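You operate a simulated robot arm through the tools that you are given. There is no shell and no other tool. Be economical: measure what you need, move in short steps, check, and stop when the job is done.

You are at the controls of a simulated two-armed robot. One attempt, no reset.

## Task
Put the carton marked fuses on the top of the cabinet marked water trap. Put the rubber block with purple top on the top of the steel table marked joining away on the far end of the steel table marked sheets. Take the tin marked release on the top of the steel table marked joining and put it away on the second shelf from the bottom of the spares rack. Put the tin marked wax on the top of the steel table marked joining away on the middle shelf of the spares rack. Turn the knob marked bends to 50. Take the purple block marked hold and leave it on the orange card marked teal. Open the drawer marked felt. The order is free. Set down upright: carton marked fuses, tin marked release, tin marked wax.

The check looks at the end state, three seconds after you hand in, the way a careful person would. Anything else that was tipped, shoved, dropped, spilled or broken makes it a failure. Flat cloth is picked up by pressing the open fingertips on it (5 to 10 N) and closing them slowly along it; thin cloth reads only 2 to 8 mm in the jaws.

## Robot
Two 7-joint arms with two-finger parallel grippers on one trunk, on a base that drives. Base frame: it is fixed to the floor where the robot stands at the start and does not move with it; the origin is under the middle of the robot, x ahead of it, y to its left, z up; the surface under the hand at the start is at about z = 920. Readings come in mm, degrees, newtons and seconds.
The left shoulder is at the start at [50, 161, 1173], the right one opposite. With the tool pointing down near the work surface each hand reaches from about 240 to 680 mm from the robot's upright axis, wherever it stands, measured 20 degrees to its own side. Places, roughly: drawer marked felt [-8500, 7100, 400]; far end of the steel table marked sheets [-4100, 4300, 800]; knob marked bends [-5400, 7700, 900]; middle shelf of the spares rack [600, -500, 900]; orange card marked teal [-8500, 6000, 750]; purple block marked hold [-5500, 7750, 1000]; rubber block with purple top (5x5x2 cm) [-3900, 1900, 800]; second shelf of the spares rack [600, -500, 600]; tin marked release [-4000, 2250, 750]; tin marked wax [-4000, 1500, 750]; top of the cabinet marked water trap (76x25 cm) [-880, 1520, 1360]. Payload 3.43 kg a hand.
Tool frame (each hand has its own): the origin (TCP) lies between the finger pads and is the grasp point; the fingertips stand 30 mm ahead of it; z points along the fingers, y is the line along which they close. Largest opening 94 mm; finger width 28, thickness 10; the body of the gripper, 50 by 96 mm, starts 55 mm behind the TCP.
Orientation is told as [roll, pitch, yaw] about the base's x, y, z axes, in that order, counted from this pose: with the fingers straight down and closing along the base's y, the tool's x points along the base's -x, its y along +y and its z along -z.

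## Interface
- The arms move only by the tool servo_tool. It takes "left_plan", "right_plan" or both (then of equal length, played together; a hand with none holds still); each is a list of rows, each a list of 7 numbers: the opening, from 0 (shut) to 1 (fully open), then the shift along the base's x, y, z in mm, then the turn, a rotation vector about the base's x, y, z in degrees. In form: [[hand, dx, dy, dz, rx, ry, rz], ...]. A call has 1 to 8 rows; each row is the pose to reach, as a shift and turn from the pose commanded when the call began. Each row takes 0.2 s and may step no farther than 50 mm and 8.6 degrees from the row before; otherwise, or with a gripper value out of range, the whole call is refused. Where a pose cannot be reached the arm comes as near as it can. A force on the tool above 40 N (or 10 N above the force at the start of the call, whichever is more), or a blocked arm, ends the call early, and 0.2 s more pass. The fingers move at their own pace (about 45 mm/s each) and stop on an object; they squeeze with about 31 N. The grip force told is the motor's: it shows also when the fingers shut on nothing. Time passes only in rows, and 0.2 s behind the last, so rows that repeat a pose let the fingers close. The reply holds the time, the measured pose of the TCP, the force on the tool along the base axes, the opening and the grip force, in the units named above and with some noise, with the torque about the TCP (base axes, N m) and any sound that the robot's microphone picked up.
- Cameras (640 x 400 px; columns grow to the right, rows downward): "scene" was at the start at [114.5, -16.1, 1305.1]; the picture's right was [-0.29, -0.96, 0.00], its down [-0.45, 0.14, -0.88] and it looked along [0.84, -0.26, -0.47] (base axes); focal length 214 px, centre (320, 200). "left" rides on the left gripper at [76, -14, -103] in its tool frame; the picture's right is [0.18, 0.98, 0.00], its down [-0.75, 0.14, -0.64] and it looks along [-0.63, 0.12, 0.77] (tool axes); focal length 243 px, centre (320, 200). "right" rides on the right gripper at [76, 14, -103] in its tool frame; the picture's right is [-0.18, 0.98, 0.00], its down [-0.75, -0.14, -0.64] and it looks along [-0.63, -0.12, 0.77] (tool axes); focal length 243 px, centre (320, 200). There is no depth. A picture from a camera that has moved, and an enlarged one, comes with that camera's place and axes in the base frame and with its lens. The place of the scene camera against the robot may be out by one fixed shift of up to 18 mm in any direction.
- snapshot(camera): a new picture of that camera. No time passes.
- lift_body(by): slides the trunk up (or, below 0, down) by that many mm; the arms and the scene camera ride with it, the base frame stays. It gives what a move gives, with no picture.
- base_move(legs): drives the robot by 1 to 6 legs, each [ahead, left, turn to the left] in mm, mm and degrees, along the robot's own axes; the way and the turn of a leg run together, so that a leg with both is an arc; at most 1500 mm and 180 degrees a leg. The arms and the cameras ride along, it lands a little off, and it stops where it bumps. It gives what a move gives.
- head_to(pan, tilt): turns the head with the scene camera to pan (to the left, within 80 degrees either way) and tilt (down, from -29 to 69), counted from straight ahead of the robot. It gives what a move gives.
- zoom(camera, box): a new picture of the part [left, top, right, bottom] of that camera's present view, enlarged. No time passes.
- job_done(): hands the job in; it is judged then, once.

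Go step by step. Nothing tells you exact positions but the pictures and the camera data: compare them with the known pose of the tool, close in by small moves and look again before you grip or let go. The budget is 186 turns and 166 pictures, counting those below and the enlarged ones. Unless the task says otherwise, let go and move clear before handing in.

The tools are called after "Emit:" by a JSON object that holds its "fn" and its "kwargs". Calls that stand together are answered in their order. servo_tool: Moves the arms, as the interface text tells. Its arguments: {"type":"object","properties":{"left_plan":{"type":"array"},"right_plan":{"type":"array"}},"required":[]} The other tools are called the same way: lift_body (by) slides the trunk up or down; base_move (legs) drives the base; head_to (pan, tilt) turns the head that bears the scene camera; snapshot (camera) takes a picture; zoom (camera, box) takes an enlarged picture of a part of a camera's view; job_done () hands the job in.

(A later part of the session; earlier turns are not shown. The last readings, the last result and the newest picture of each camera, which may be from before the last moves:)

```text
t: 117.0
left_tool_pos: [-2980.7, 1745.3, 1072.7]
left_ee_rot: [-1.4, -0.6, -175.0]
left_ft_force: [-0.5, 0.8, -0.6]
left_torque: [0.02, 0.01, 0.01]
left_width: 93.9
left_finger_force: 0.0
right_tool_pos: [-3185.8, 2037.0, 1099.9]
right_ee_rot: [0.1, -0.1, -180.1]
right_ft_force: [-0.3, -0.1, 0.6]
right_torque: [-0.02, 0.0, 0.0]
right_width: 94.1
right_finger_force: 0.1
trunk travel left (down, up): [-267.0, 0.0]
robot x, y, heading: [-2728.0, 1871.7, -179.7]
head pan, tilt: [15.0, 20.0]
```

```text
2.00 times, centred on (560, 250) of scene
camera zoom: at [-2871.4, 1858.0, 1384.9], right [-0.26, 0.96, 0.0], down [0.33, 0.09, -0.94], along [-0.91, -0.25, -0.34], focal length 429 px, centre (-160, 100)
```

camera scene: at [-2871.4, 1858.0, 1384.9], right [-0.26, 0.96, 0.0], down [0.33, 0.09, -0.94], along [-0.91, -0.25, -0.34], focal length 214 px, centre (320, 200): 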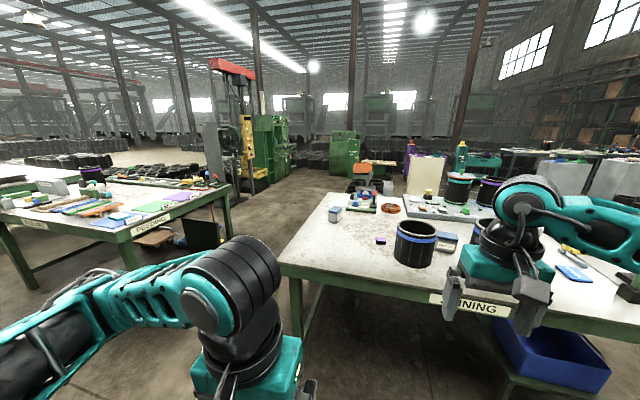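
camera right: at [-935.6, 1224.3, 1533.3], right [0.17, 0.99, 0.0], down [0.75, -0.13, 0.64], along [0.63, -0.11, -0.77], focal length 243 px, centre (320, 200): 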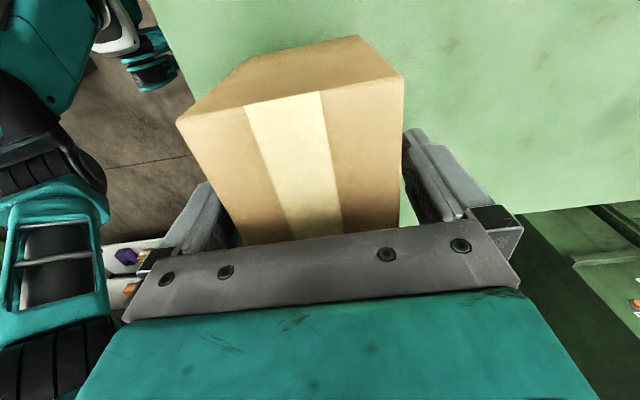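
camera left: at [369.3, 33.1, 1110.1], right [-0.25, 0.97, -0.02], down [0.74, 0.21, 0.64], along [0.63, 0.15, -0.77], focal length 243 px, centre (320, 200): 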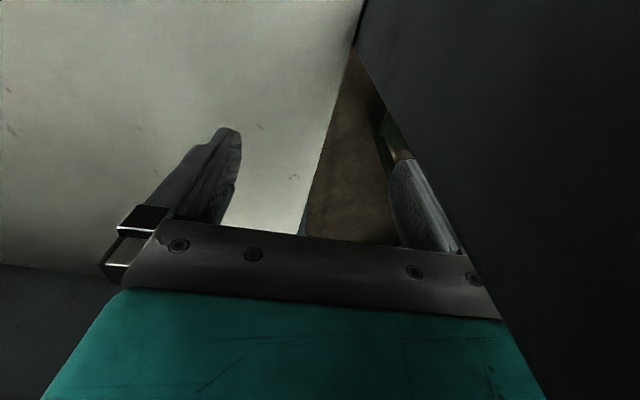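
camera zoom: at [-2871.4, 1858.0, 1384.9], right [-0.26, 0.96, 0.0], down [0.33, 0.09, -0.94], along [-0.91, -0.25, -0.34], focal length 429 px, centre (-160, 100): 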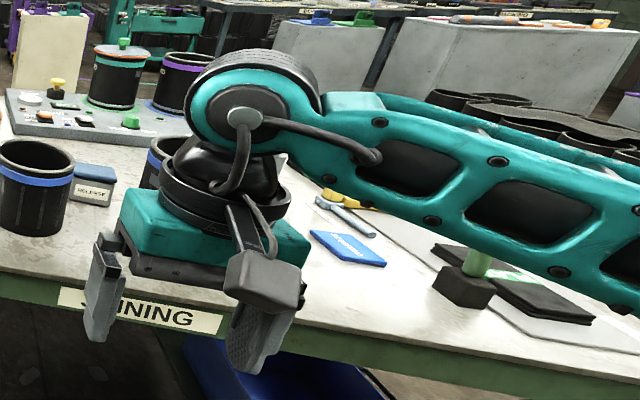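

Tins and block located: block ≈ (−3960, 1905), release ≈ (−4000, 2240), wax ≈ (−4180, 1580); a tall black roll stands between. I take the block first with the left hand (forearm clear of the roll); retract right hand and approach.

Emit:
{"fn": "servo_tool", "kwargs": {"right_plan": [[1, 45, 0, 0, 0, 0, 0], [1, 90, 0, 0, 0, 0, 0], [1, 135, 0, 0, 0, 0, 0], [1, 170, 0, 0, 0, 0, 0], [1, 190, 0, 0, 0, 0, 0]]}}

Emit:
{"fn": "base_move", "kwargs": {"legs": [[0, -193, 0], [440, 0, 0]]}}

Emit:
{"fn": "lift_body", "kwargs": {"by": -190}}

Emit:
{"fn": "head_to", "kwargs": {"pan": 10, "tilt": 35}}

Emit:
{"fn": "snapshot", "kwargs": {"camera": "scene"}}

```text
t: 118.2
left_tool_pos: [-2981.2, 1744.6, 1072.1]
left_ee_rot: [-1.3, -0.6, -175.0]
left_ft_force: [-0.6, 0.5, 0.2]
left_torque: [-0.02, 0.01, 0.0]
left_width: 93.7
left_finger_force: 0.0
right_tool_pos: [-2995.6, 2037.3, 1099.8]
right_ee_rot: [0.1, 0.0, 180.0]
right_ft_force: [-0.1, 0.6, 0.4]
right_torque: [-0.03, 0.0, 0.01]
right_width: 94.0
right_finger_force: 0.1
trunk travel left (down, up): [-267.0, 0.0]
robot x, y, heading: [-2729.2, 1869.8, -179.6]
head pan, tilt: [15.0, 20.0]
```

```text
t: 122.7
left_tool_pos: [-3417.9, 1937.8, 1072.0]
left_ee_rot: [-1.4, -0.6, -175.3]
left_ft_force: [0.3, 1.0, -0.9]
left_torque: [-0.01, -0.02, 0.02]
left_width: 93.9
left_finger_force: 0.1
right_tool_pos: [-3430.0, 2229.6, 1099.9]
right_ee_rot: [0.1, 0.0, 179.8]
right_ft_force: [0.7, -0.1, 0.2]
right_torque: [0.03, 0.02, 0.01]
right_width: 94.1
right_finger_force: 0.1
trunk travel left (down, up): [-267.0, 0.0]
robot x, y, heading: [-3160.6, 2065.9, -180.0]
head pan, tilt: [15.0, 20.0]
```

```text
t: 124.8
left_tool_pos: [-3417.2, 1938.0, 881.6]
left_ee_rot: [-1.4, -0.6, -175.4]
left_ft_force: [0.7, 0.4, 0.2]
left_torque: [0.0, -0.01, -0.02]
left_width: 94.1
left_finger_force: 0.0
right_tool_pos: [-3429.5, 2229.9, 910.4]
right_ee_rot: [0.1, 0.0, 179.6]
right_ft_force: [-0.3, 0.1, 0.1]
right_torque: [-0.01, -0.02, 0.02]
right_width: 94.3
right_finger_force: 0.0
trunk travel left (down, up): [-77.0, 190.0]
robot x, y, heading: [-3166.0, 2062.5, -180.0]
head pan, tilt: [15.0, 20.0]
```

```text
t: 125.6
left_tool_pos: [-3417.6, 1938.0, 881.1]
left_ee_rot: [-1.4, -0.6, -175.4]
left_ft_force: [-0.1, 0.1, -0.2]
left_torque: [0.03, 0.0, 0.04]
left_width: 94.1
left_finger_force: 0.1
right_tool_pos: [-3430.3, 2229.6, 910.3]
right_ee_rot: [0.1, 0.1, 179.7]
right_ft_force: [-0.3, -0.3, 0.3]
right_torque: [0.01, -0.02, -0.03]
right_width: 93.9
right_finger_force: 0.0
trunk travel left (down, up): [-77.0, 190.0]
robot x, y, heading: [-3163.4, 2068.2, -179.8]
head pan, tilt: [10.0, 35.0]
```

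```text
113 pictures are left
camera scene: at [-3303.7, 2058.7, 1171.1], right [-0.18, 0.98, 0.0], down [0.56, 0.1, -0.82], along [-0.81, -0.14, -0.57], focal length 214 px, centre (320, 200)
```

scene: 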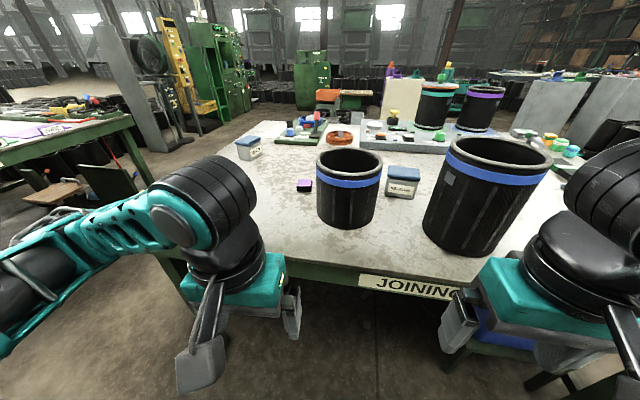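

Triangulation gives table top z ≈ 790, block at (−3911, 1901). I drive up 105 mm and send the left hand over the block.

Emit:
{"fn": "base_move", "kwargs": {"legs": [[105, 0, 0]]}}

Emit:
{"fn": "servo_tool", "kwargs": {"left_plan": [[1, 0, -40, 10, 0, 0, -4.6], [1, -48, -45, 10, 0, 0, -4.6], [1, -96, -45, 10, 0, 0, -4.6], [1, -144, -45, 10, 0, 0, -4.6], [1, -192, -45, 10, 0, 0, -4.6], [1, -240, -45, 10, 0, 0, -4.6], [1, -270, -45, 10, 0, 0, -4.6]]}}

Emit:
{"fn": "snapshot", "kwargs": {"camera": "left"}}

```text
t: 126.8
left_tool_pos: [-3523.5, 1936.9, 881.6]
left_ee_rot: [-1.4, -0.6, -175.5]
left_ft_force: [0.6, -0.5, 0.1]
left_torque: [0.0, 0.01, 0.02]
left_width: 94.0
left_finger_force: 0.0
right_tool_pos: [-3536.8, 2228.7, 909.6]
right_ee_rot: [0.1, 0.0, 179.7]
right_ft_force: [0.2, -0.3, 0.0]
right_torque: [0.0, -0.05, 0.01]
right_width: 94.0
right_finger_force: 0.1
trunk travel left (down, up): [-77.0, 190.0]
robot x, y, heading: [-3270.2, 2062.7, -179.7]
head pan, tilt: [10.0, 35.0]
```

```text
t: 128.4
left_tool_pos: [-3793.8, 1890.7, 891.2]
left_ee_rot: [-1.4, -0.6, 179.9]
left_ft_force: [1.0, -1.3, -1.4]
left_torque: [-0.04, -0.03, -0.1]
left_width: 92.8
left_finger_force: 0.0
left hand out of reach, approached as far as the arm can: row 1
right_tool_pos: [-3537.4, 2228.7, 909.6]
right_ee_rot: [0.1, 0.0, 179.7]
right_ft_force: [0.7, -1.1, 0.3]
right_torque: [-0.03, 0.01, 0.01]
right_width: 94.0
right_finger_force: 0.1
trunk travel left (down, up): [-77.0, 190.0]
robot x, y, heading: [-3271.9, 2062.8, -179.5]
head pan, tilt: [10.0, 35.0]
```

```text
112 pictures are left
camera left: at [-3717.1, 1900.5, 993.7], right [0.18, -0.98, -0.03], down [-0.75, -0.16, 0.65], along [-0.64, -0.1, -0.76], focal length 243 px, centre (320, 200)
```

left: 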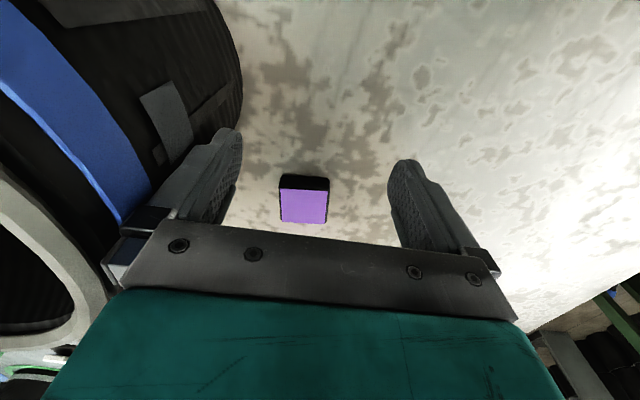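

The block lies at about (−3880, 1891), and the roll edge is ~10 mm from my finger. I narrow the fingers, shift 7 mm away and move over the block.

Emit:
{"fn": "servo_tool", "kwargs": {"left_plan": [[0.79, 0, -7, 0, 0, 0, 0], [0.79, -20, -7, 0, 0, 0, 0], [0.79, -50, -7, 0, 0, 0, 0], [0.79, -86, -7, 0, 0, 0, 0], [0.79, -86, -7, -20, 0, 0, 0], [0.79, -86, -7, -35, 0, 0, 0]]}}

Emit:
{"fn": "snapshot", "kwargs": {"camera": "left"}}

Emit:
{"fn": "snapshot", "kwargs": {"camera": "scene"}}

```text
t: 129.8
left_tool_pos: [-3880.5, 1885.3, 856.2]
left_ee_rot: [-1.4, -0.6, 179.9]
left_ft_force: [0.2, 0.0, 0.6]
left_torque: [0.02, 0.01, 0.02]
left_width: 74.2
left_finger_force: 0.1
right_tool_pos: [-3536.3, 2228.9, 910.8]
right_ee_rot: [0.1, 0.0, 179.8]
right_ft_force: [0.4, 0.0, -0.4]
right_torque: [-0.03, 0.01, 0.0]
right_width: 94.2
right_finger_force: 0.0
trunk travel left (down, up): [-77.0, 190.0]
robot x, y, heading: [-3274.0, 2060.5, -179.8]
head pan, tilt: [10.0, 35.0]
```

```text
111 pictures are left
camera left: at [-3802.9, 1895.2, 958.8], right [0.18, -0.98, -0.03], down [-0.75, -0.16, 0.65], along [-0.64, -0.1, -0.76], focal length 243 px, centre (320, 200)
```

left: 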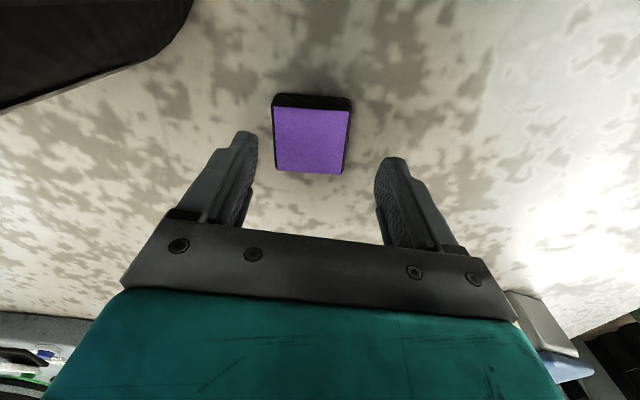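

```text
110 pictures are left
camera scene: at [-3410.4, 2058.6, 1171.1], right [-0.17, 0.98, 0.0], down [0.56, 0.1, -0.82], along [-0.81, -0.14, -0.57], focal length 214 px, centre (320, 200)
```

scene: 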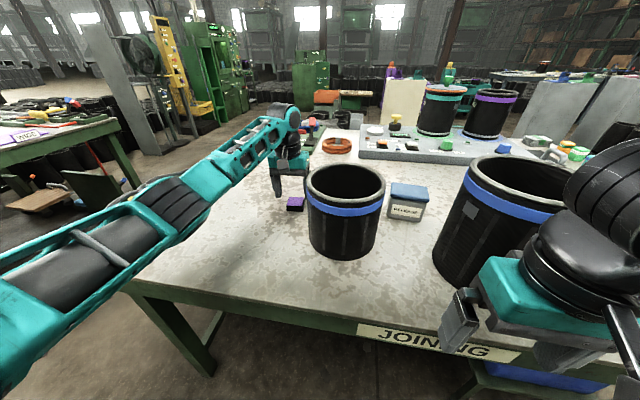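

Emit:
{"fn": "servo_tool", "kwargs": {"left_plan": [[0.79, 3, 3, -15, 0, 0, 0], [0.79, 3, 3, -28, 0, 0, 0], [0.79, 3, 3, -33, 0, 0, 0], [0, 3, 3, -33, 0, 0, 0], [0, 3, 3, -33, 0, 0, 0], [0, 3, 3, -33, 0, 0, 0], [0, 3, 3, -33, 0, 0, 0]]}}

Emit:
{"fn": "snapshot", "kwargs": {"camera": "left"}}

```text
t: 130.9
left_tool_pos: [-3878.5, 1880.4, 830.5]
left_ee_rot: [-0.7, -1.2, -179.5]
left_ft_force: [5.9, -1.2, 10.5]
left_torque: [-0.35, -0.24, 0.2]
left_width: 47.6
left_finger_force: 18.6
right_tool_pos: [-3535.0, 2229.2, 910.2]
right_ee_rot: [0.1, -0.1, 179.8]
right_ft_force: [-0.1, -0.2, 0.0]
right_torque: [0.0, 0.05, 0.0]
right_width: 94.2
right_finger_force: 0.0
trunk travel left (down, up): [-77.0, 190.0]
robot x, y, heading: [-3270.2, 2062.3, -179.9]
head pan, tilt: [10.0, 35.0]
stopped in row 5 (left hand): the force on the tool passed its limit at 42 N (the readings are from after the stop); the commanded pose is now the measured one
```

```text
109 pictures are left
camera left: at [-3799.5, 1893.1, 931.8], right [0.19, -0.98, -0.02], down [-0.74, -0.16, 0.66], along [-0.65, -0.11, -0.75], focal length 243 px, centre (320, 200)
```

left: 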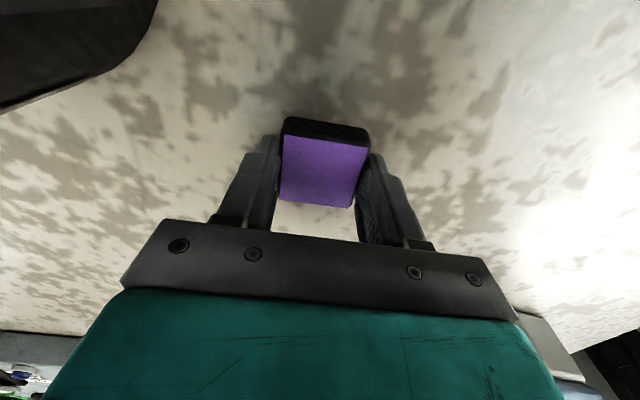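

The tips touched the table, but the block is gripped. Ease up slightly, squeeze, and lift.

Emit:
{"fn": "servo_tool", "kwargs": {"left_plan": [[0, 0, 0, 1, 0, 0, 0], [0, 0, 0, 1, 0, 0, 0], [0, 0, 0, 1, 0, 0, 0], [0, 0, 0, 20, 0, 0, 0], [0, 0, 0, 50, 0, 0, 0], [0, 0, 0, 90, 0, 0, 0], [0, 0, 0, 100, 0, 0, 0]]}}

Emit:
{"fn": "snapshot", "kwargs": {"camera": "left"}}

```text
t: 132.5
left_tool_pos: [-3879.9, 1880.4, 929.4]
left_ee_rot: [-0.8, -1.1, -179.6]
left_ft_force: [0.8, -0.2, -0.6]
left_torque: [-0.01, -0.01, -0.02]
left_width: 46.9
left_finger_force: 30.8
right_tool_pos: [-3536.4, 2228.8, 910.9]
right_ee_rot: [0.1, 0.1, 179.8]
right_ft_force: [-0.2, 0.1, 0.1]
right_torque: [0.02, 0.0, 0.03]
right_width: 93.7
right_finger_force: 0.0
trunk travel left (down, up): [-77.0, 190.0]
robot x, y, heading: [-3273.3, 2063.9, -179.9]
head pan, tilt: [10.0, 35.0]
```

```text
108 pictures are left
camera left: at [-3801.0, 1892.5, 1030.0], right [0.19, -0.98, -0.02], down [-0.74, -0.16, 0.65], along [-0.64, -0.11, -0.76], focal length 243 px, centre (320, 200)
```

left: 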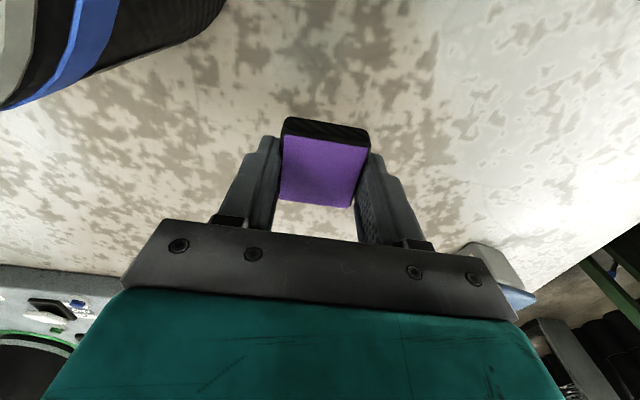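

Block held. I back off and look toward +y for the sheets table.

Emit:
{"fn": "base_move", "kwargs": {"legs": [[-450, 0, 0]]}}

Emit:
{"fn": "lift_body", "kwargs": {"by": 190}}

Emit:
{"fn": "head_to", "kwargs": {"pan": -55, "tilt": 15}}

Emit:
{"fn": "snapshot", "kwargs": {"camera": "scene"}}

```text
t: 135.2
left_tool_pos: [-3428.1, 1880.9, 928.7]
left_ee_rot: [-0.8, -1.1, -179.4]
left_ft_force: [-0.2, -0.1, -0.4]
left_torque: [-0.03, -0.02, -0.02]
left_width: 47.3
left_finger_force: 31.0
right_tool_pos: [-3086.3, 2229.7, 909.9]
right_ee_rot: [0.1, 0.0, 180.0]
right_ft_force: [1.0, 0.1, 1.0]
right_torque: [0.0, 0.0, 0.01]
right_width: 94.0
right_finger_force: 0.0
trunk travel left (down, up): [-77.0, 190.0]
robot x, y, heading: [-2819.9, 2066.6, -179.8]
head pan, tilt: [10.0, 35.0]
```

```text
t: 137.3
left_tool_pos: [-3428.2, 1879.6, 1118.2]
left_ee_rot: [-0.8, -1.1, -179.3]
left_ft_force: [-0.1, 0.4, -1.0]
left_torque: [0.01, -0.01, 0.01]
left_width: 47.0
left_finger_force: 30.7
right_tool_pos: [-3086.8, 2229.3, 1099.9]
right_ee_rot: [0.0, 0.0, 180.1]
right_ft_force: [-0.5, 1.0, 0.0]
right_torque: [0.0, 0.03, 0.01]
right_width: 94.0
right_finger_force: 0.0
trunk travel left (down, up): [-267.0, 0.0]
robot x, y, heading: [-2822.0, 2067.2, -179.3]
head pan, tilt: [10.0, 35.0]
```

```text
t: 138.7
left_tool_pos: [-3428.0, 1880.8, 1119.0]
left_ee_rot: [-0.8, -1.0, -179.3]
left_ft_force: [0.3, 0.3, -0.3]
left_torque: [0.03, -0.03, 0.03]
left_width: 46.9
left_finger_force: 30.8
right_tool_pos: [-3086.9, 2228.9, 1101.1]
right_ee_rot: [0.1, 0.0, 180.0]
right_ft_force: [0.7, -0.1, 0.3]
right_torque: [0.0, 0.01, 0.0]
right_width: 94.3
right_finger_force: 0.0
trunk travel left (down, up): [-267.0, 0.0]
robot x, y, heading: [-2817.3, 2063.5, -179.6]
head pan, tilt: [-55.0, 15.0]
```

```text
107 pictures are left
camera scene: at [-2927.0, 2151.6, 1393.0], right [0.81, 0.58, 0.0], down [0.15, -0.21, -0.97], along [-0.56, 0.79, -0.26], focal length 214 px, centre (320, 200)
```

scene: 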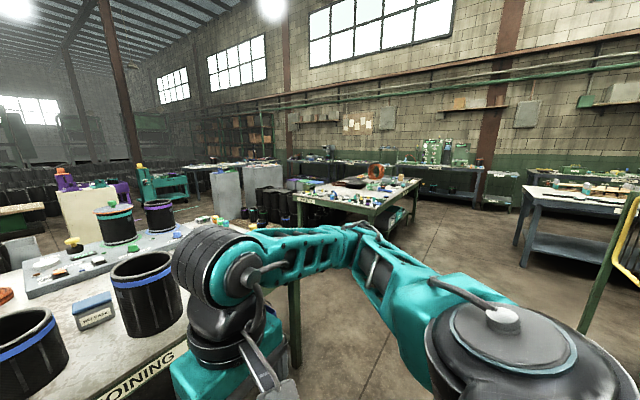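

Emit:
{"fn": "zoom", "kwargs": {"camera": "scene", "box": [240, 140, 480, 260]}}

```text
2.67 times, centred on (360, 200) of scene
camera zoom: at [-2927.0, 2151.6, 1393.0], right [0.81, 0.58, 0.0], down [0.15, -0.21, -0.97], along [-0.56, 0.79, -0.26], focal length 572 px, centre (213, 200)
```

zoom: 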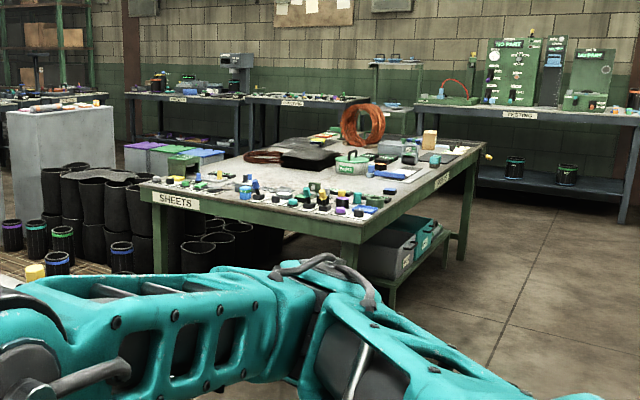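

Emit:
{"fn": "base_move", "kwargs": {"legs": [[0, 0, -90], [1300, 0, 0]]}}

Emit:
{"fn": "head_to", "kwargs": {"pan": 35, "tilt": 15}}

Emit:
{"fn": "snapshot", "kwargs": {"camera": "scene"}}

```text
t: 149.0
left_tool_pos: [-3000.1, 3973.7, 1118.4]
left_ee_rot: [-0.8, -1.0, 90.2]
left_ft_force: [-0.9, -1.0, -0.7]
left_torque: [0.03, -0.01, 0.01]
left_width: 46.9
left_finger_force: 31.5
right_tool_pos: [-2654.8, 3628.6, 1099.2]
right_ee_rot: [0.1, 0.0, 89.3]
right_ft_force: [0.2, 0.0, 0.3]
right_torque: [0.02, -0.01, -0.05]
right_width: 94.2
right_finger_force: 0.1
trunk travel left (down, up): [-267.0, 0.0]
robot x, y, heading: [-2825.6, 3365.6, 89.8]
head pan, tilt: [-55.0, 15.0]
```

```text
t: 150.7
left_tool_pos: [-3001.1, 3974.7, 1116.3]
left_ee_rot: [-0.8, -1.1, 90.1]
left_ft_force: [0.1, 0.1, -0.2]
left_torque: [0.01, -0.01, 0.01]
left_width: 47.0
left_finger_force: 31.3
right_tool_pos: [-2654.8, 3627.7, 1099.3]
right_ee_rot: [0.1, 0.0, 89.4]
right_ft_force: [-0.6, 0.0, -0.1]
right_torque: [0.01, 0.0, -0.02]
right_width: 93.9
right_finger_force: 0.1
trunk travel left (down, up): [-267.0, 0.0]
robot x, y, heading: [-2822.6, 3361.3, 89.8]
head pan, tilt: [35.0, 15.0]
```

```text
105 pictures are left
camera scene: at [-2887.5, 3490.9, 1393.1], right [0.82, 0.57, 0.0], down [0.15, -0.21, -0.97], along [-0.55, 0.79, -0.26], focal length 214 px, centre (320, 200)
```

scene: 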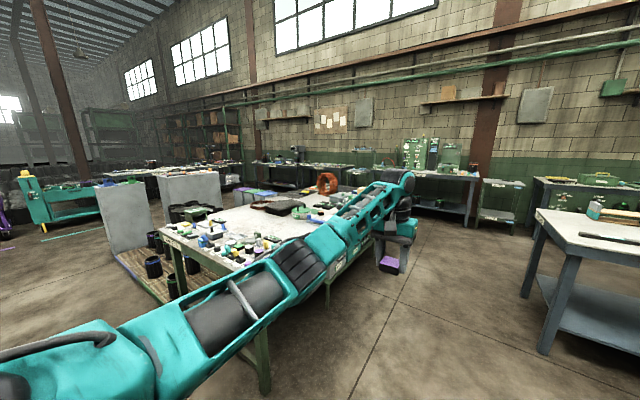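

Emit:
{"fn": "base_move", "kwargs": {"legs": [[0, -150, 0], [1200, 0, 0]]}}

Emit:
{"fn": "head_to", "kwargs": {"pan": 80, "tilt": 20}}

Emit:
{"fn": "snapshot", "kwargs": {"camera": "scene"}}

```text
t: 152.1
left_tool_pos: [-2924.8, 3970.3, 1119.1]
left_ee_rot: [-1.2, -1.2, 89.9]
left_ft_force: [0.3, -0.4, -0.5]
left_torque: [0.0, 0.03, -0.01]
left_width: 47.1
left_finger_force: 31.1
right_tool_pos: [-2582.9, 3624.2, 1102.3]
right_ee_rot: [0.0, -0.4, 90.0]
right_ft_force: [-0.2, 0.1, -0.6]
right_torque: [0.02, 0.05, -0.02]
right_width: 94.1
right_finger_force: 0.1
trunk travel left (down, up): [-267.0, 0.0]
robot x, y, heading: [-2741.7, 3361.3, 89.7]
head pan, tilt: [35.0, 15.0]
stopped in leg 1: the robot was blocked; the commanded pose is now the measured one
```

```text
t: 153.2
left_tool_pos: [-2926.0, 3971.7, 1119.2]
left_ee_rot: [-1.2, -1.2, 89.8]
left_ft_force: [0.1, 0.1, -0.4]
left_torque: [-0.04, 0.01, 0.06]
left_width: 46.8
left_finger_force: 31.0
right_tool_pos: [-2583.1, 3625.8, 1102.8]
right_ee_rot: [-0.1, -0.2, 90.1]
right_ft_force: [0.6, 0.8, -0.3]
right_torque: [0.02, 0.0, 0.0]
right_width: 94.1
right_finger_force: 0.1
trunk travel left (down, up): [-267.0, 0.0]
robot x, y, heading: [-2743.5, 3362.6, 89.6]
head pan, tilt: [80.0, 20.0]
```

```text
104 pictures are left
camera scene: at [-2853.8, 3427.6, 1384.5], right [0.18, 0.98, 0.0], down [0.34, -0.06, -0.94], along [-0.92, 0.17, -0.35], focal length 214 px, centre (320, 200)
```

scene: 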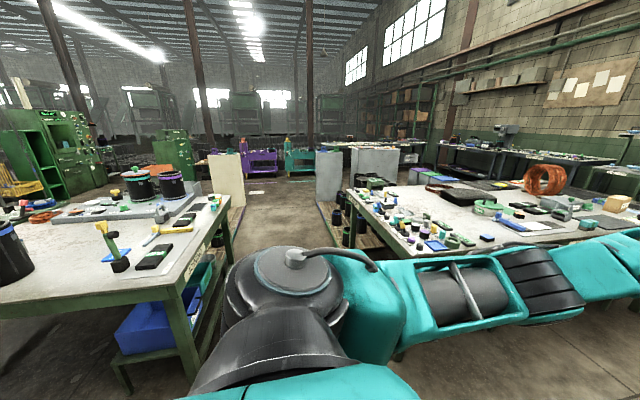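

The sheets table spans x −4583…−3590 from y ≈ 3970; the listed place (−4100, 4300) is its −y end. I go to its +x side to look for a free spot there.

Emit:
{"fn": "base_move", "kwargs": {"legs": [[0, 100, 0], [1050, 0, 0], [0, 0, 90]]}}

Emit:
{"fn": "head_to", "kwargs": {"pan": 0, "tilt": 25}}

Emit:
{"fn": "snapshot", "kwargs": {"camera": "scene"}}

```text
t: 163.6
left_tool_pos: [-3442.5, 4218.9, 1118.7]
left_ee_rot: [-0.9, -1.0, -178.7]
left_ft_force: [-0.4, -0.3, -0.4]
left_torque: [0.01, -0.02, 0.02]
left_width: 47.1
left_finger_force: 31.0
right_tool_pos: [-3106.1, 4568.2, 1098.9]
right_ee_rot: [0.4, 0.0, -178.7]
right_ft_force: [0.2, 0.5, 0.3]
right_torque: [0.05, 0.04, -0.01]
right_width: 94.3
right_finger_force: 0.1
trunk travel left (down, up): [-267.0, 0.0]
robot x, y, heading: [-2837.7, 4412.4, -178.7]
head pan, tilt: [80.0, 20.0]
```

```text
t: 165.1
left_tool_pos: [-3442.4, 4218.6, 1118.7]
left_ee_rot: [-0.9, -1.0, -178.7]
left_ft_force: [0.3, -0.7, -1.0]
left_torque: [0.02, -0.01, -0.01]
left_width: 47.0
left_finger_force: 31.1
right_tool_pos: [-3105.8, 4568.9, 1100.2]
right_ee_rot: [0.4, 0.0, -178.7]
right_ft_force: [1.1, 0.7, 0.8]
right_torque: [-0.02, -0.02, 0.05]
right_width: 94.2
right_finger_force: 0.0
trunk travel left (down, up): [-267.0, 0.0]
robot x, y, heading: [-2835.9, 4412.4, -178.7]
head pan, tilt: [0.0, 25.0]
```

```text
103 pictures are left
camera scene: at [-2982.5, 4418.6, 1376.8], right [-0.02, 1.0, 0.0], down [0.42, 0.01, -0.91], along [-0.91, -0.02, -0.42], focal length 214 px, centre (320, 200)
```

scene: 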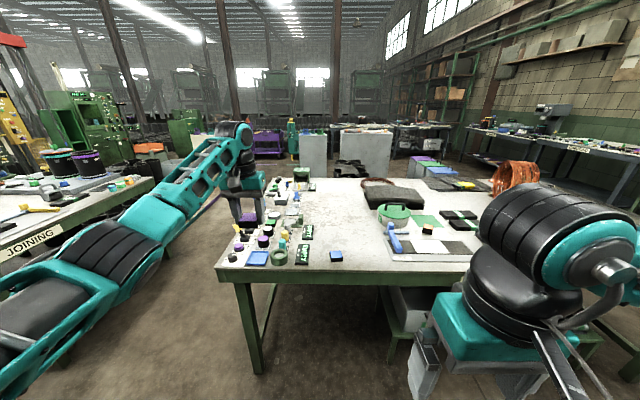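

Emit:
{"fn": "zoom", "kwargs": {"camera": "scene", "box": [210, 160, 450, 280]}}

Emit:
{"fn": "snapshot", "kwargs": {"camera": "left"}}

```text
2.67 times, centred on (330, 220) of scene
camera zoom: at [-2982.5, 4418.6, 1376.8], right [-0.02, 1.0, 0.0], down [0.42, 0.01, -0.91], along [-0.91, -0.02, -0.42], focal length 572 px, centre (293, 147)
```

zoom: 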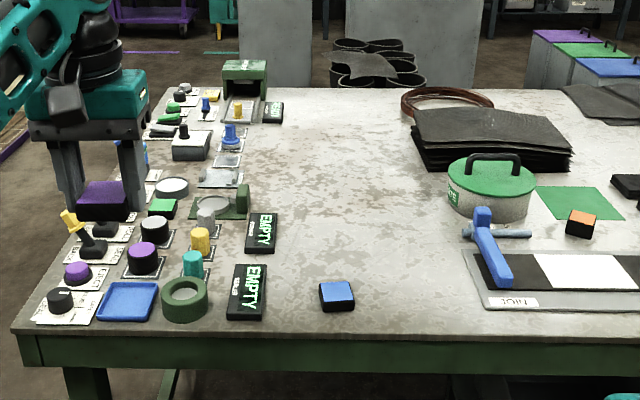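

```text
101 pictures are left
camera left: at [-3364.4, 4231.7, 1219.8], right [0.21, -0.98, -0.02], down [-0.74, -0.17, 0.65], along [-0.64, -0.12, -0.76], focal length 243 px, centre (320, 200)
```

left: 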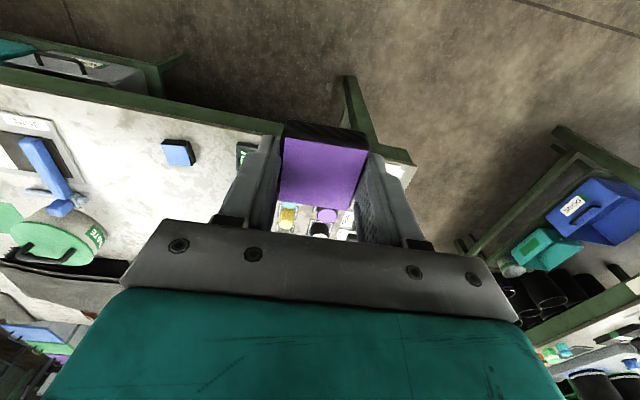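

Free space lies just right of the control strip, near the listed spot. I'll place the block at about (−3930, 4420). Approach and lower.

Emit:
{"fn": "base_move", "kwargs": {"legs": [[0, -200, -1.3], [440, 0, 0]]}}

Emit:
{"fn": "lift_body", "kwargs": {"by": -185}}

Emit:
{"fn": "snapshot", "kwargs": {"camera": "left"}}

Emit:
{"fn": "snapshot", "kwargs": {"camera": "scene"}}

```text
t: 169.8
left_tool_pos: [-3883.7, 4433.2, 1118.9]
left_ee_rot: [-0.9, -1.1, -179.8]
left_ft_force: [0.4, -1.1, -1.2]
left_torque: [0.03, -0.02, 0.02]
left_width: 46.9
left_finger_force: 31.1
right_tool_pos: [-3539.0, 4775.6, 1101.0]
right_ee_rot: [0.4, -0.1, -179.9]
right_ft_force: [-0.6, -1.2, 0.2]
right_torque: [-0.02, -0.03, 0.02]
right_width: 93.8
right_finger_force: 0.1
trunk travel left (down, up): [-267.0, 0.0]
robot x, y, heading: [-3277.2, 4613.1, 180.2]
head pan, tilt: [0.0, 25.0]
```

```text
t: 171.8
left_tool_pos: [-3883.9, 4431.8, 933.0]
left_ee_rot: [-1.0, -1.1, -179.9]
left_ft_force: [0.2, 0.7, 0.3]
left_torque: [0.04, 0.01, 0.01]
left_width: 47.0
left_finger_force: 31.0
right_tool_pos: [-3539.1, 4776.7, 916.2]
right_ee_rot: [0.3, 0.0, -179.9]
right_ft_force: [0.0, 0.7, 0.2]
right_torque: [0.03, -0.03, 0.02]
right_width: 93.8
right_finger_force: 0.0
trunk travel left (down, up): [-82.0, 185.0]
robot x, y, heading: [-3278.1, 4611.6, 180.2]
head pan, tilt: [0.0, 25.0]
```

```text
100 pictures are left
camera left: at [-3805.1, 4444.2, 1035.0], right [0.19, -0.98, -0.02], down [-0.74, -0.15, 0.65], along [-0.65, -0.11, -0.76], focal length 243 px, centre (320, 200)
```

left: 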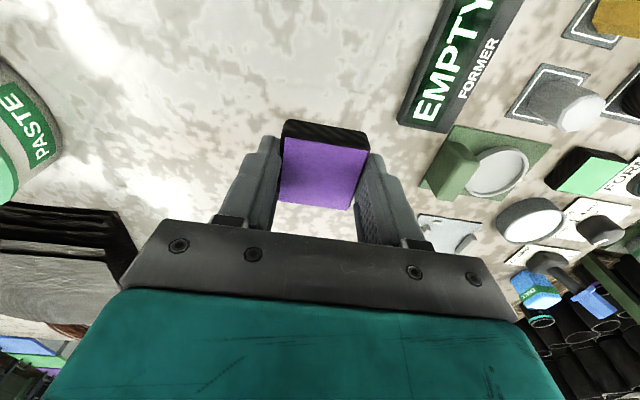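

```text
99 pictures are left
camera scene: at [-3419.5, 4622.7, 1191.9], right [0.0, 1.0, 0.0], down [0.42, 0.0, -0.91], along [-0.91, 0.0, -0.42], focal length 214 px, centre (320, 200)
```

scene: 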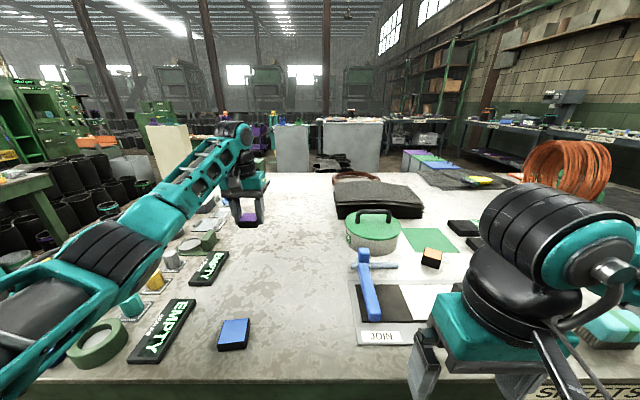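

Emit:
{"fn": "servo_tool", "kwargs": {"left_plan": [[0, -25, -22, 0, 0, 0, 0], [0, -46, -42, 0, 0, 0, 0], [0, -46, -42, -40, 0, 0, 0], [0, -46, -42, -75, 0, 0, 0], [0, -46, -42, -88, 0, 0, 0], [0, -46, -42, -95, 0, 0, 0], [0, -46, -42, -95, 0, 0, 0]]}}

Emit:
{"fn": "zoom", "kwargs": {"camera": "scene", "box": [160, 160, 320, 260]}}

```text
t: 173.4
left_tool_pos: [-3927.4, 4389.1, 838.5]
left_ee_rot: [-0.9, -1.1, -179.9]
left_ft_force: [0.8, -0.2, 0.3]
left_torque: [0.01, 0.01, 0.01]
left_width: 47.0
left_finger_force: 30.8
left hand out of reach, approached as far as the arm can: row 2, 3, 4, 5, 6, 7
right_tool_pos: [-3538.8, 4775.8, 915.1]
right_ee_rot: [0.3, 0.0, -179.9]
right_ft_force: [0.1, -0.4, 0.0]
right_torque: [0.0, 0.01, 0.0]
right_width: 94.3
right_finger_force: 0.1
trunk travel left (down, up): [-82.0, 185.0]
robot x, y, heading: [-3273.5, 4613.2, 179.9]
head pan, tilt: [0.0, 25.0]
```

```text
4.00 times, centred on (240, 210) of scene
camera zoom: at [-3419.6, 4622.7, 1191.8], right [0.0, 1.0, 0.0], down [0.42, 0.0, -0.91], along [-0.91, 0.0, -0.42], focal length 858 px, centre (640, 160)
```

zoom: 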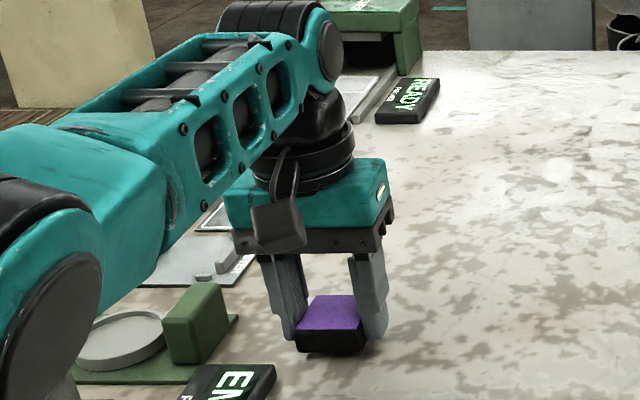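

Just above the table. Lower slowly to contact.

Emit:
{"fn": "servo_tool", "kwargs": {"left_plan": [[0, 0, 0, -3, 0, 0, 0], [0, 0, 0, -6, 0, 0, 0], [0, 0, 0, -8, 0, 0, 0], [0, 0, 0, -10, 0, 0, 0]]}}

```text
t: 174.4
left_tool_pos: [-3927.0, 4389.4, 829.5]
left_ee_rot: [-0.8, -1.4, -179.9]
left_ft_force: [-1.2, -1.9, 7.9]
left_torque: [-0.27, -0.08, -0.03]
left_width: 46.9
left_finger_force: 30.4
right_tool_pos: [-3538.7, 4774.7, 915.2]
right_ee_rot: [0.2, -0.1, -179.9]
right_ft_force: [0.4, -1.1, -0.3]
right_torque: [0.01, 0.01, 0.02]
right_width: 93.8
right_finger_force: 0.1
trunk travel left (down, up): [-82.0, 185.0]
robot x, y, heading: [-3274.6, 4610.5, 180.2]
head pan, tilt: [0.0, 25.0]
```

Light contact (8 N). Open partly and lift.

Emit:
{"fn": "servo_tool", "kwargs": {"left_plan": [[0.7, 0, 0, 0, 0, 0, 0], [0.7, 0, 0, 0, 0, 0, 0], [0.7, 0, 0, 0, 0, 0, 0], [0.7, 0, 0, 30, 0, 0, 0], [0.7, 0, 0, 70, 0, 0, 0], [0.7, 0, 0, 110, 0, 0, 0]]}}

Emit:
{"fn": "snapshot", "kwargs": {"camera": "left"}}

```text
t: 175.8
left_tool_pos: [-3921.6, 4393.1, 937.7]
left_ee_rot: [-1.0, -1.1, -180.0]
left_ft_force: [0.5, -0.4, -1.5]
left_torque: [-0.01, 0.04, 0.05]
left_width: 65.8
left_finger_force: 0.1
left hand out of reach, approached as far as the arm can: row 6
right_tool_pos: [-3539.5, 4775.0, 914.3]
right_ee_rot: [0.2, 0.0, -179.8]
right_ft_force: [0.0, 0.5, 0.8]
right_torque: [-0.02, 0.0, 0.01]
right_width: 93.9
right_finger_force: 0.1
trunk travel left (down, up): [-82.0, 185.0]
robot x, y, heading: [-3274.7, 4614.8, 179.8]
head pan, tilt: [0.0, 25.0]
```

```text
97 pictures are left
camera left: at [-3843.2, 4403.5, 1038.1], right [0.19, -0.98, -0.02], down [-0.74, -0.15, 0.65], along [-0.64, -0.11, -0.76], focal length 243 px, centre (320, 200)
```

left: 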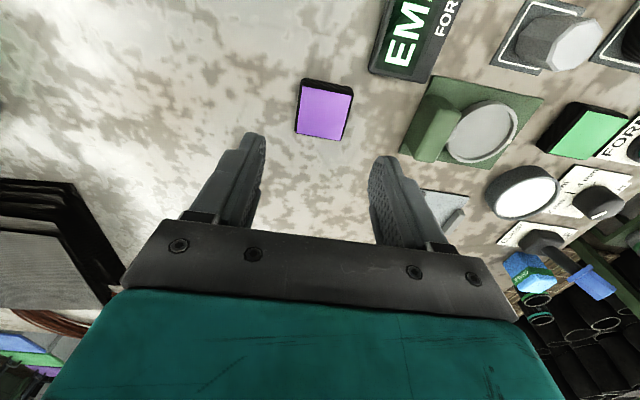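

Block placed. Back off, retract the left hand, raise the trunk and head toward the bends panel near (−5400, 7700).

Emit:
{"fn": "base_move", "kwargs": {"legs": [[-420, 0, 0]]}}

Emit:
{"fn": "lift_body", "kwargs": {"by": 150}}

Emit:
{"fn": "servo_tool", "kwargs": {"left_plan": [[1, 45, 0, 0, 0, 0, 0], [1, 90, 0, 0, 0, 0, 0], [1, 135, 0, 0, 0, 0, 0], [1, 180, 0, 0, 0, 0, 0], [1, 225, 0, 0, 0, 0, 0], [1, 270, 0, 0, 0, 0, 0], [1, 315, 0, 0, 0, 0, 0]]}}

Emit:
{"fn": "base_move", "kwargs": {"legs": [[0, 0, -90], [1300, 0, 0]]}}

Emit:
{"fn": "head_to", "kwargs": {"pan": 20, "tilt": 15}}

Emit:
{"fn": "snapshot", "kwargs": {"camera": "scene"}}

```text
t: 178.4
left_tool_pos: [-3500.2, 4397.1, 938.2]
left_ee_rot: [-0.9, -1.1, 179.5]
left_ft_force: [-0.7, -0.5, 0.8]
left_torque: [-0.02, 0.0, 0.0]
left_width: 65.8
left_finger_force: 0.0
right_tool_pos: [-3112.7, 4776.2, 915.8]
right_ee_rot: [0.4, 0.1, 179.5]
right_ft_force: [-0.2, 0.5, 0.0]
right_torque: [-0.01, 0.03, 0.03]
right_width: 93.9
right_finger_force: 0.2
trunk travel left (down, up): [-82.0, 185.0]
robot x, y, heading: [-2850.6, 4610.2, 179.4]
head pan, tilt: [0.0, 25.0]
```

```text
t: 180.2
left_tool_pos: [-3500.4, 4396.1, 1086.9]
left_ee_rot: [-0.9, -1.1, 179.6]
left_ft_force: [-0.7, -0.1, -0.2]
left_torque: [0.03, 0.01, -0.01]
left_width: 65.8
left_finger_force: 0.0
right_tool_pos: [-3113.3, 4777.1, 1064.3]
right_ee_rot: [0.3, 0.0, 179.5]
right_ft_force: [0.5, 0.4, -1.2]
right_torque: [0.02, -0.01, -0.02]
right_width: 93.8
right_finger_force: 0.0
trunk travel left (down, up): [-232.0, 35.0]
robot x, y, heading: [-2848.7, 4611.8, 179.3]
head pan, tilt: [0.0, 25.0]
```

```text
t: 181.8
left_tool_pos: [-3181.7, 4396.5, 1086.9]
left_ee_rot: [-0.8, -1.0, 179.5]
left_ft_force: [0.5, -0.2, -0.3]
left_torque: [0.05, 0.02, -0.01]
left_width: 94.1
left_finger_force: 0.1
right_tool_pos: [-3112.0, 4776.1, 1064.5]
right_ee_rot: [0.4, -0.1, 179.4]
right_ft_force: [0.9, 0.5, 0.0]
right_torque: [-0.03, 0.0, -0.03]
right_width: 94.0
right_finger_force: 0.1
trunk travel left (down, up): [-232.0, 35.0]
robot x, y, heading: [-2851.6, 4612.2, 179.2]
head pan, tilt: [0.0, 25.0]
```

```text
t: 192.1
left_tool_pos: [-3091.5, 6240.3, 1087.4]
left_ee_rot: [-0.9, -1.1, 91.0]
left_ft_force: [0.2, -0.2, -0.6]
left_torque: [-0.02, 0.01, 0.01]
left_width: 94.2
left_finger_force: 0.1
right_tool_pos: [-2710.9, 6178.4, 1065.4]
right_ee_rot: [0.4, 0.0, 91.0]
right_ft_force: [0.0, -1.4, -1.0]
right_torque: [0.0, 0.03, -0.01]
right_width: 94.0
right_finger_force: 0.0
trunk travel left (down, up): [-232.0, 35.0]
robot x, y, heading: [-2869.7, 5914.0, 90.7]
head pan, tilt: [0.0, 25.0]
```

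```text
t: 192.9
left_tool_pos: [-3091.4, 6240.2, 1085.8]
left_ee_rot: [-0.9, -1.1, 91.0]
left_ft_force: [-0.3, 1.3, 0.3]
left_torque: [0.03, 0.0, -0.01]
left_width: 94.0
left_finger_force: 0.0
right_tool_pos: [-2712.3, 6178.3, 1065.4]
right_ee_rot: [0.3, 0.0, 91.0]
right_ft_force: [0.9, 0.2, -0.3]
right_torque: [0.0, 0.0, -0.01]
right_width: 94.0
right_finger_force: 0.0
trunk travel left (down, up): [-232.0, 35.0]
robot x, y, heading: [-2869.2, 5913.5, 90.7]
head pan, tilt: [20.0, 15.0]
```

```text
96 pictures are left
camera scene: at [-2917.4, 6049.8, 1358.0], right [0.94, 0.35, 0.0], down [0.09, -0.24, -0.97], along [-0.34, 0.9, -0.26], focal length 214 px, centre (320, 200)
```

scene: 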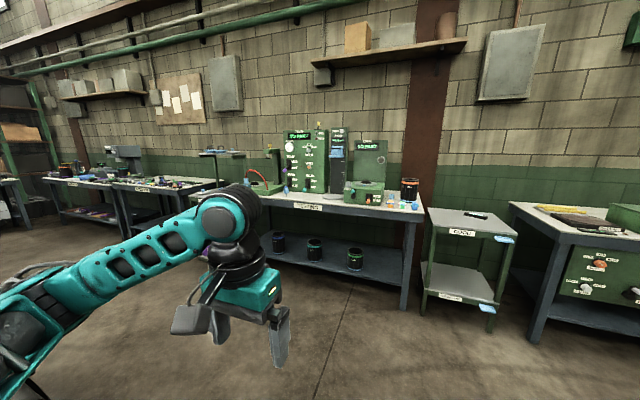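

Emit:
{"fn": "base_move", "kwargs": {"legs": [[800, 0, 0], [0, 0, 89.3], [1450, 0, 0]]}}

Emit:
{"fn": "head_to", "kwargs": {"pan": -55, "tilt": 15}}

Emit:
{"fn": "snapshot", "kwargs": {"camera": "scene"}}

```text
t: 207.9
left_tool_pos: [-4659.4, 6370.8, 1085.5]
left_ee_rot: [-0.9, -1.1, -175.4]
left_ft_force: [0.1, 0.5, -0.5]
left_torque: [0.01, -0.04, -0.02]
left_width: 93.9
left_finger_force: 0.1
right_tool_pos: [-4625.1, 6756.2, 1065.6]
right_ee_rot: [0.4, 0.0, -175.4]
right_ft_force: [0.0, 0.1, -0.7]
right_torque: [0.0, 0.02, -0.01]
right_width: 94.2
right_finger_force: 0.1
trunk travel left (down, up): [-232.0, 35.0]
robot x, y, heading: [-4350.5, 6614.7, -175.6]
head pan, tilt: [20.0, 15.0]
```

```text
t: 209.4
left_tool_pos: [-4658.6, 6371.0, 1086.3]
left_ee_rot: [-0.9, -1.1, -175.4]
left_ft_force: [0.3, -0.3, 0.5]
left_torque: [0.01, -0.02, -0.01]
left_width: 94.0
left_finger_force: 0.0
right_tool_pos: [-4623.5, 6754.2, 1065.2]
right_ee_rot: [0.3, 0.0, -175.4]
right_ft_force: [-0.2, -0.1, 0.4]
right_torque: [0.02, 0.02, 0.01]
right_width: 94.0
right_finger_force: 0.1
trunk travel left (down, up): [-232.0, 35.0]
robot x, y, heading: [-4347.6, 6616.4, -175.5]
head pan, tilt: [-55.0, 15.0]
```

```text
95 pictures are left
camera scene: at [-4460.1, 6692.2, 1358.1], right [0.77, 0.64, 0.0], down [0.16, -0.2, -0.97], along [-0.61, 0.75, -0.26], focal length 214 px, centre (320, 200)
```

scene: 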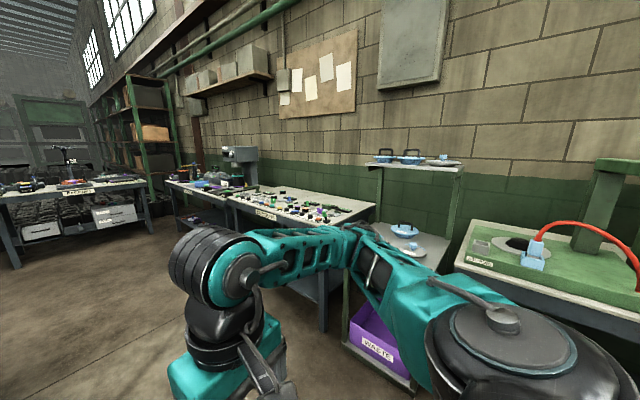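

Emit:
{"fn": "base_move", "kwargs": {"legs": [[1000, 0, 0], [0, 0, -94.5], [150, 0, 0]]}}

Emit:
{"fn": "head_to", "kwargs": {"pan": 0, "tilt": 25}}

Emit:
{"fn": "snapshot", "kwargs": {"camera": "scene"}}

```text
t: 219.6
left_tool_pos: [-5554.6, 7020.9, 1087.0]
left_ee_rot: [-0.9, -1.1, 89.5]
left_ft_force: [-0.1, -0.9, 0.1]
left_torque: [-0.01, 0.01, 0.02]
left_width: 94.2
left_finger_force: 0.0
right_tool_pos: [-5174.2, 6950.9, 1065.5]
right_ee_rot: [0.4, -0.1, 89.4]
right_ft_force: [0.4, 1.1, 0.6]
right_torque: [0.02, 0.01, 0.03]
right_width: 93.8
right_finger_force: 0.1
trunk travel left (down, up): [-232.0, 35.0]
robot x, y, heading: [-5337.5, 6687.7, 89.3]
head pan, tilt: [-55.0, 15.0]
```

```text
t: 220.8
left_tool_pos: [-5555.0, 7022.0, 1086.9]
left_ee_rot: [-0.9, -1.1, 89.5]
left_ft_force: [0.2, -0.6, -0.2]
left_torque: [-0.01, -0.01, 0.0]
left_width: 93.8
left_finger_force: 0.0
right_tool_pos: [-5175.2, 6951.4, 1064.3]
right_ee_rot: [0.3, 0.1, 89.5]
right_ft_force: [0.8, 0.2, -0.9]
right_torque: [0.0, 0.01, -0.02]
right_width: 94.1
right_finger_force: 0.1
trunk travel left (down, up): [-232.0, 35.0]
robot x, y, heading: [-5338.3, 6689.0, 89.3]
head pan, tilt: [0.0, 25.0]
```

```text
94 pictures are left
camera scene: at [-5352.9, 6830.4, 1341.9], right [1.0, -0.01, 0.0], down [0.0, -0.42, -0.91], along [0.01, 0.91, -0.42], focal length 214 px, centre (320, 200)
```

scene: 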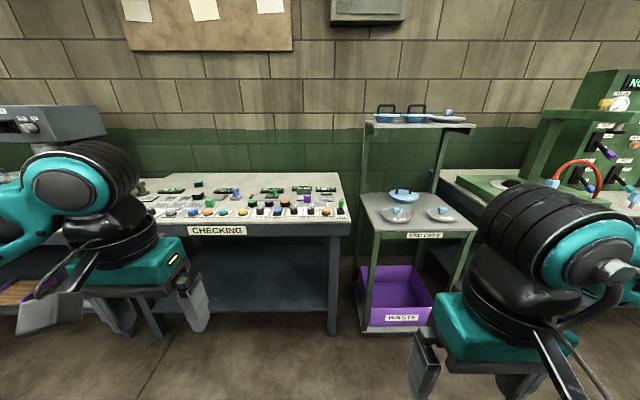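

Emit:
{"fn": "zoom", "kwargs": {"camera": "scene", "box": [130, 150, 360, 250]}}

Emit:
{"fn": "zoom", "kwargs": {"camera": "scene", "box": [240, 170, 360, 230]}}

```text
2.78 times, centred on (245, 200) of scene
camera zoom: at [-5352.9, 6830.4, 1341.9], right [1.0, -0.01, 0.0], down [0.0, -0.42, -0.91], along [0.01, 0.91, -0.42], focal length 597 px, centre (529, 200)
```

zoom: 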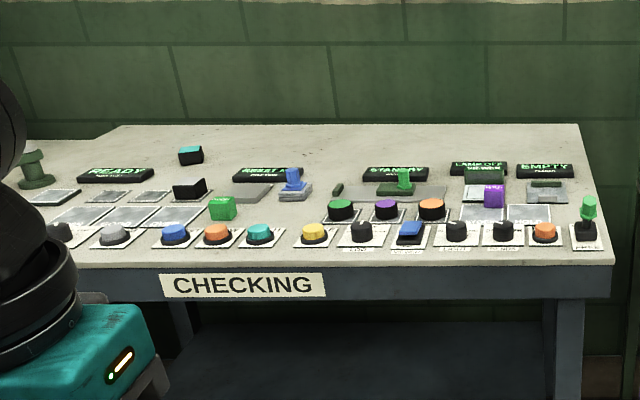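

```text
5.33 times, centred on (300, 200) of scene
camera zoom: at [-5352.9, 6830.4, 1341.9], right [1.0, -0.01, 0.0], down [0.0, -0.42, -0.91], along [0.01, 0.91, -0.42], focal length 1144 px, centre (427, 200)
```

zoom: 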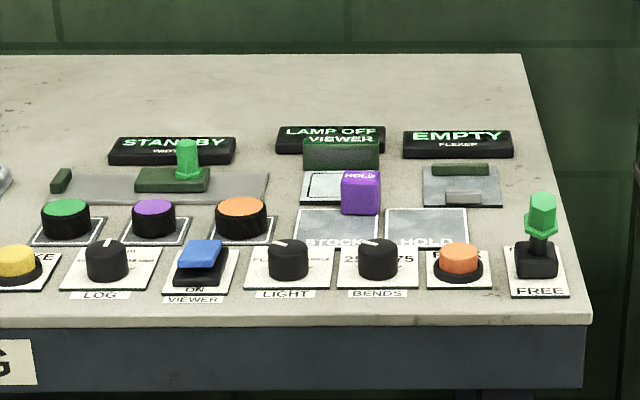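

I see the CHECKING bench with the BENDS knob near (−5386, 7690) and purple HOLD block behind it near (−5406, 7830). I position the robot so the right hand is over the knob.

Emit:
{"fn": "base_move", "kwargs": {"legs": [[0, 200, 0.7], [560, 0, 0]]}}

Emit:
{"fn": "lift_body", "kwargs": {"by": -60}}

Emit:
{"fn": "servo_tool", "kwargs": {"right_plan": [[1, 0, 40, 0, 0, 0, 0], [1, 0, 70, 0, 0, 0, 0], [1, 0, 70, 0, 0, 0, 0]]}}

Emit:
{"fn": "snapshot", "kwargs": {"camera": "right"}}

```text
t: 226.0
left_tool_pos: [-5766.4, 7572.7, 1086.9]
left_ee_rot: [-0.7, -1.1, 90.5]
left_ft_force: [-0.3, 0.3, -0.1]
left_torque: [-0.03, -0.02, 0.02]
left_width: 94.0
left_finger_force: 0.0
right_tool_pos: [-5386.1, 7509.6, 1065.6]
right_ee_rot: [0.3, -0.1, 90.6]
right_ft_force: [-0.5, 0.7, -0.2]
right_torque: [0.0, 0.03, 0.05]
right_width: 94.0
right_finger_force: 0.2
trunk travel left (down, up): [-232.0, 35.0]
robot x, y, heading: [-5550.6, 7246.0, 90.4]
head pan, tilt: [0.0, 25.0]
```

```text
t: 227.0
left_tool_pos: [-5766.7, 7573.1, 1027.2]
left_ee_rot: [-0.8, -1.1, 90.5]
left_ft_force: [0.1, 0.7, 0.6]
left_torque: [-0.01, 0.03, 0.0]
left_width: 93.9
left_finger_force: 0.1
right_tool_pos: [-5384.7, 7509.5, 1005.1]
right_ee_rot: [0.2, 0.0, 90.4]
right_ft_force: [-0.3, 0.1, 0.3]
right_torque: [-0.03, 0.0, 0.01]
right_width: 93.9
right_finger_force: 0.0
trunk travel left (down, up): [-172.0, 95.0]
robot x, y, heading: [-5545.5, 7246.9, 90.7]
head pan, tilt: [0.0, 25.0]
```

```text
t: 227.8
left_tool_pos: [-5766.2, 7573.7, 1026.8]
left_ee_rot: [-0.8, -1.1, 90.5]
left_ft_force: [-0.3, 0.4, 1.1]
left_torque: [0.01, 0.02, -0.02]
left_width: 94.0
left_finger_force: 0.1
right_tool_pos: [-5383.7, 7580.3, 1005.4]
right_ee_rot: [0.3, 0.0, 90.6]
right_ft_force: [0.0, -0.9, 0.5]
right_torque: [-0.01, 0.01, 0.03]
right_width: 94.1
right_finger_force: 0.1
trunk travel left (down, up): [-172.0, 95.0]
robot x, y, heading: [-5547.4, 7245.2, 90.3]
head pan, tilt: [0.0, 25.0]
```

```text
91 pictures are left
camera right: at [-5396.9, 7504.3, 1109.5], right [-0.98, 0.17, 0.01], down [0.14, 0.75, 0.64], along [0.11, 0.63, -0.77], focal length 243 px, centre (320, 200)
```

right: 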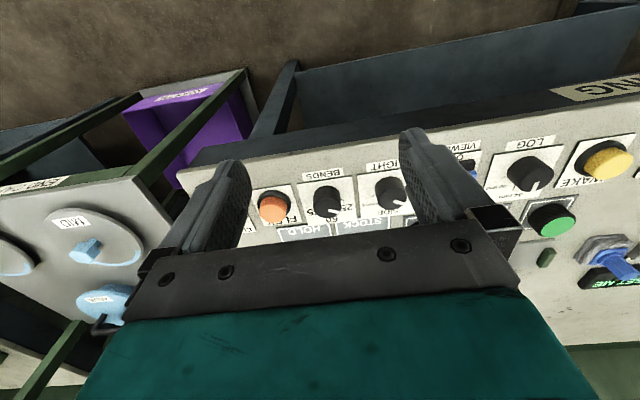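

Emit:
{"fn": "zoom", "kwargs": {"camera": "right", "box": [250, 150, 420, 240]}}

```text
3.76 times, centred on (335, 195) of right
camera zoom: at [-5396.9, 7504.3, 1109.5], right [-0.98, 0.17, 0.01], down [0.14, 0.75, 0.64], along [0.11, 0.63, -0.77], focal length 913 px, centre (264, 219)
```

zoom: 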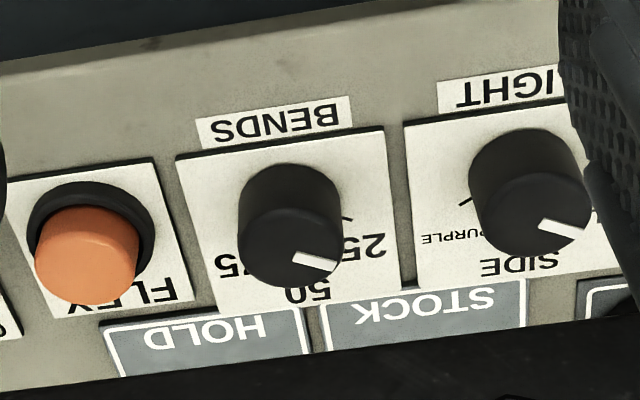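

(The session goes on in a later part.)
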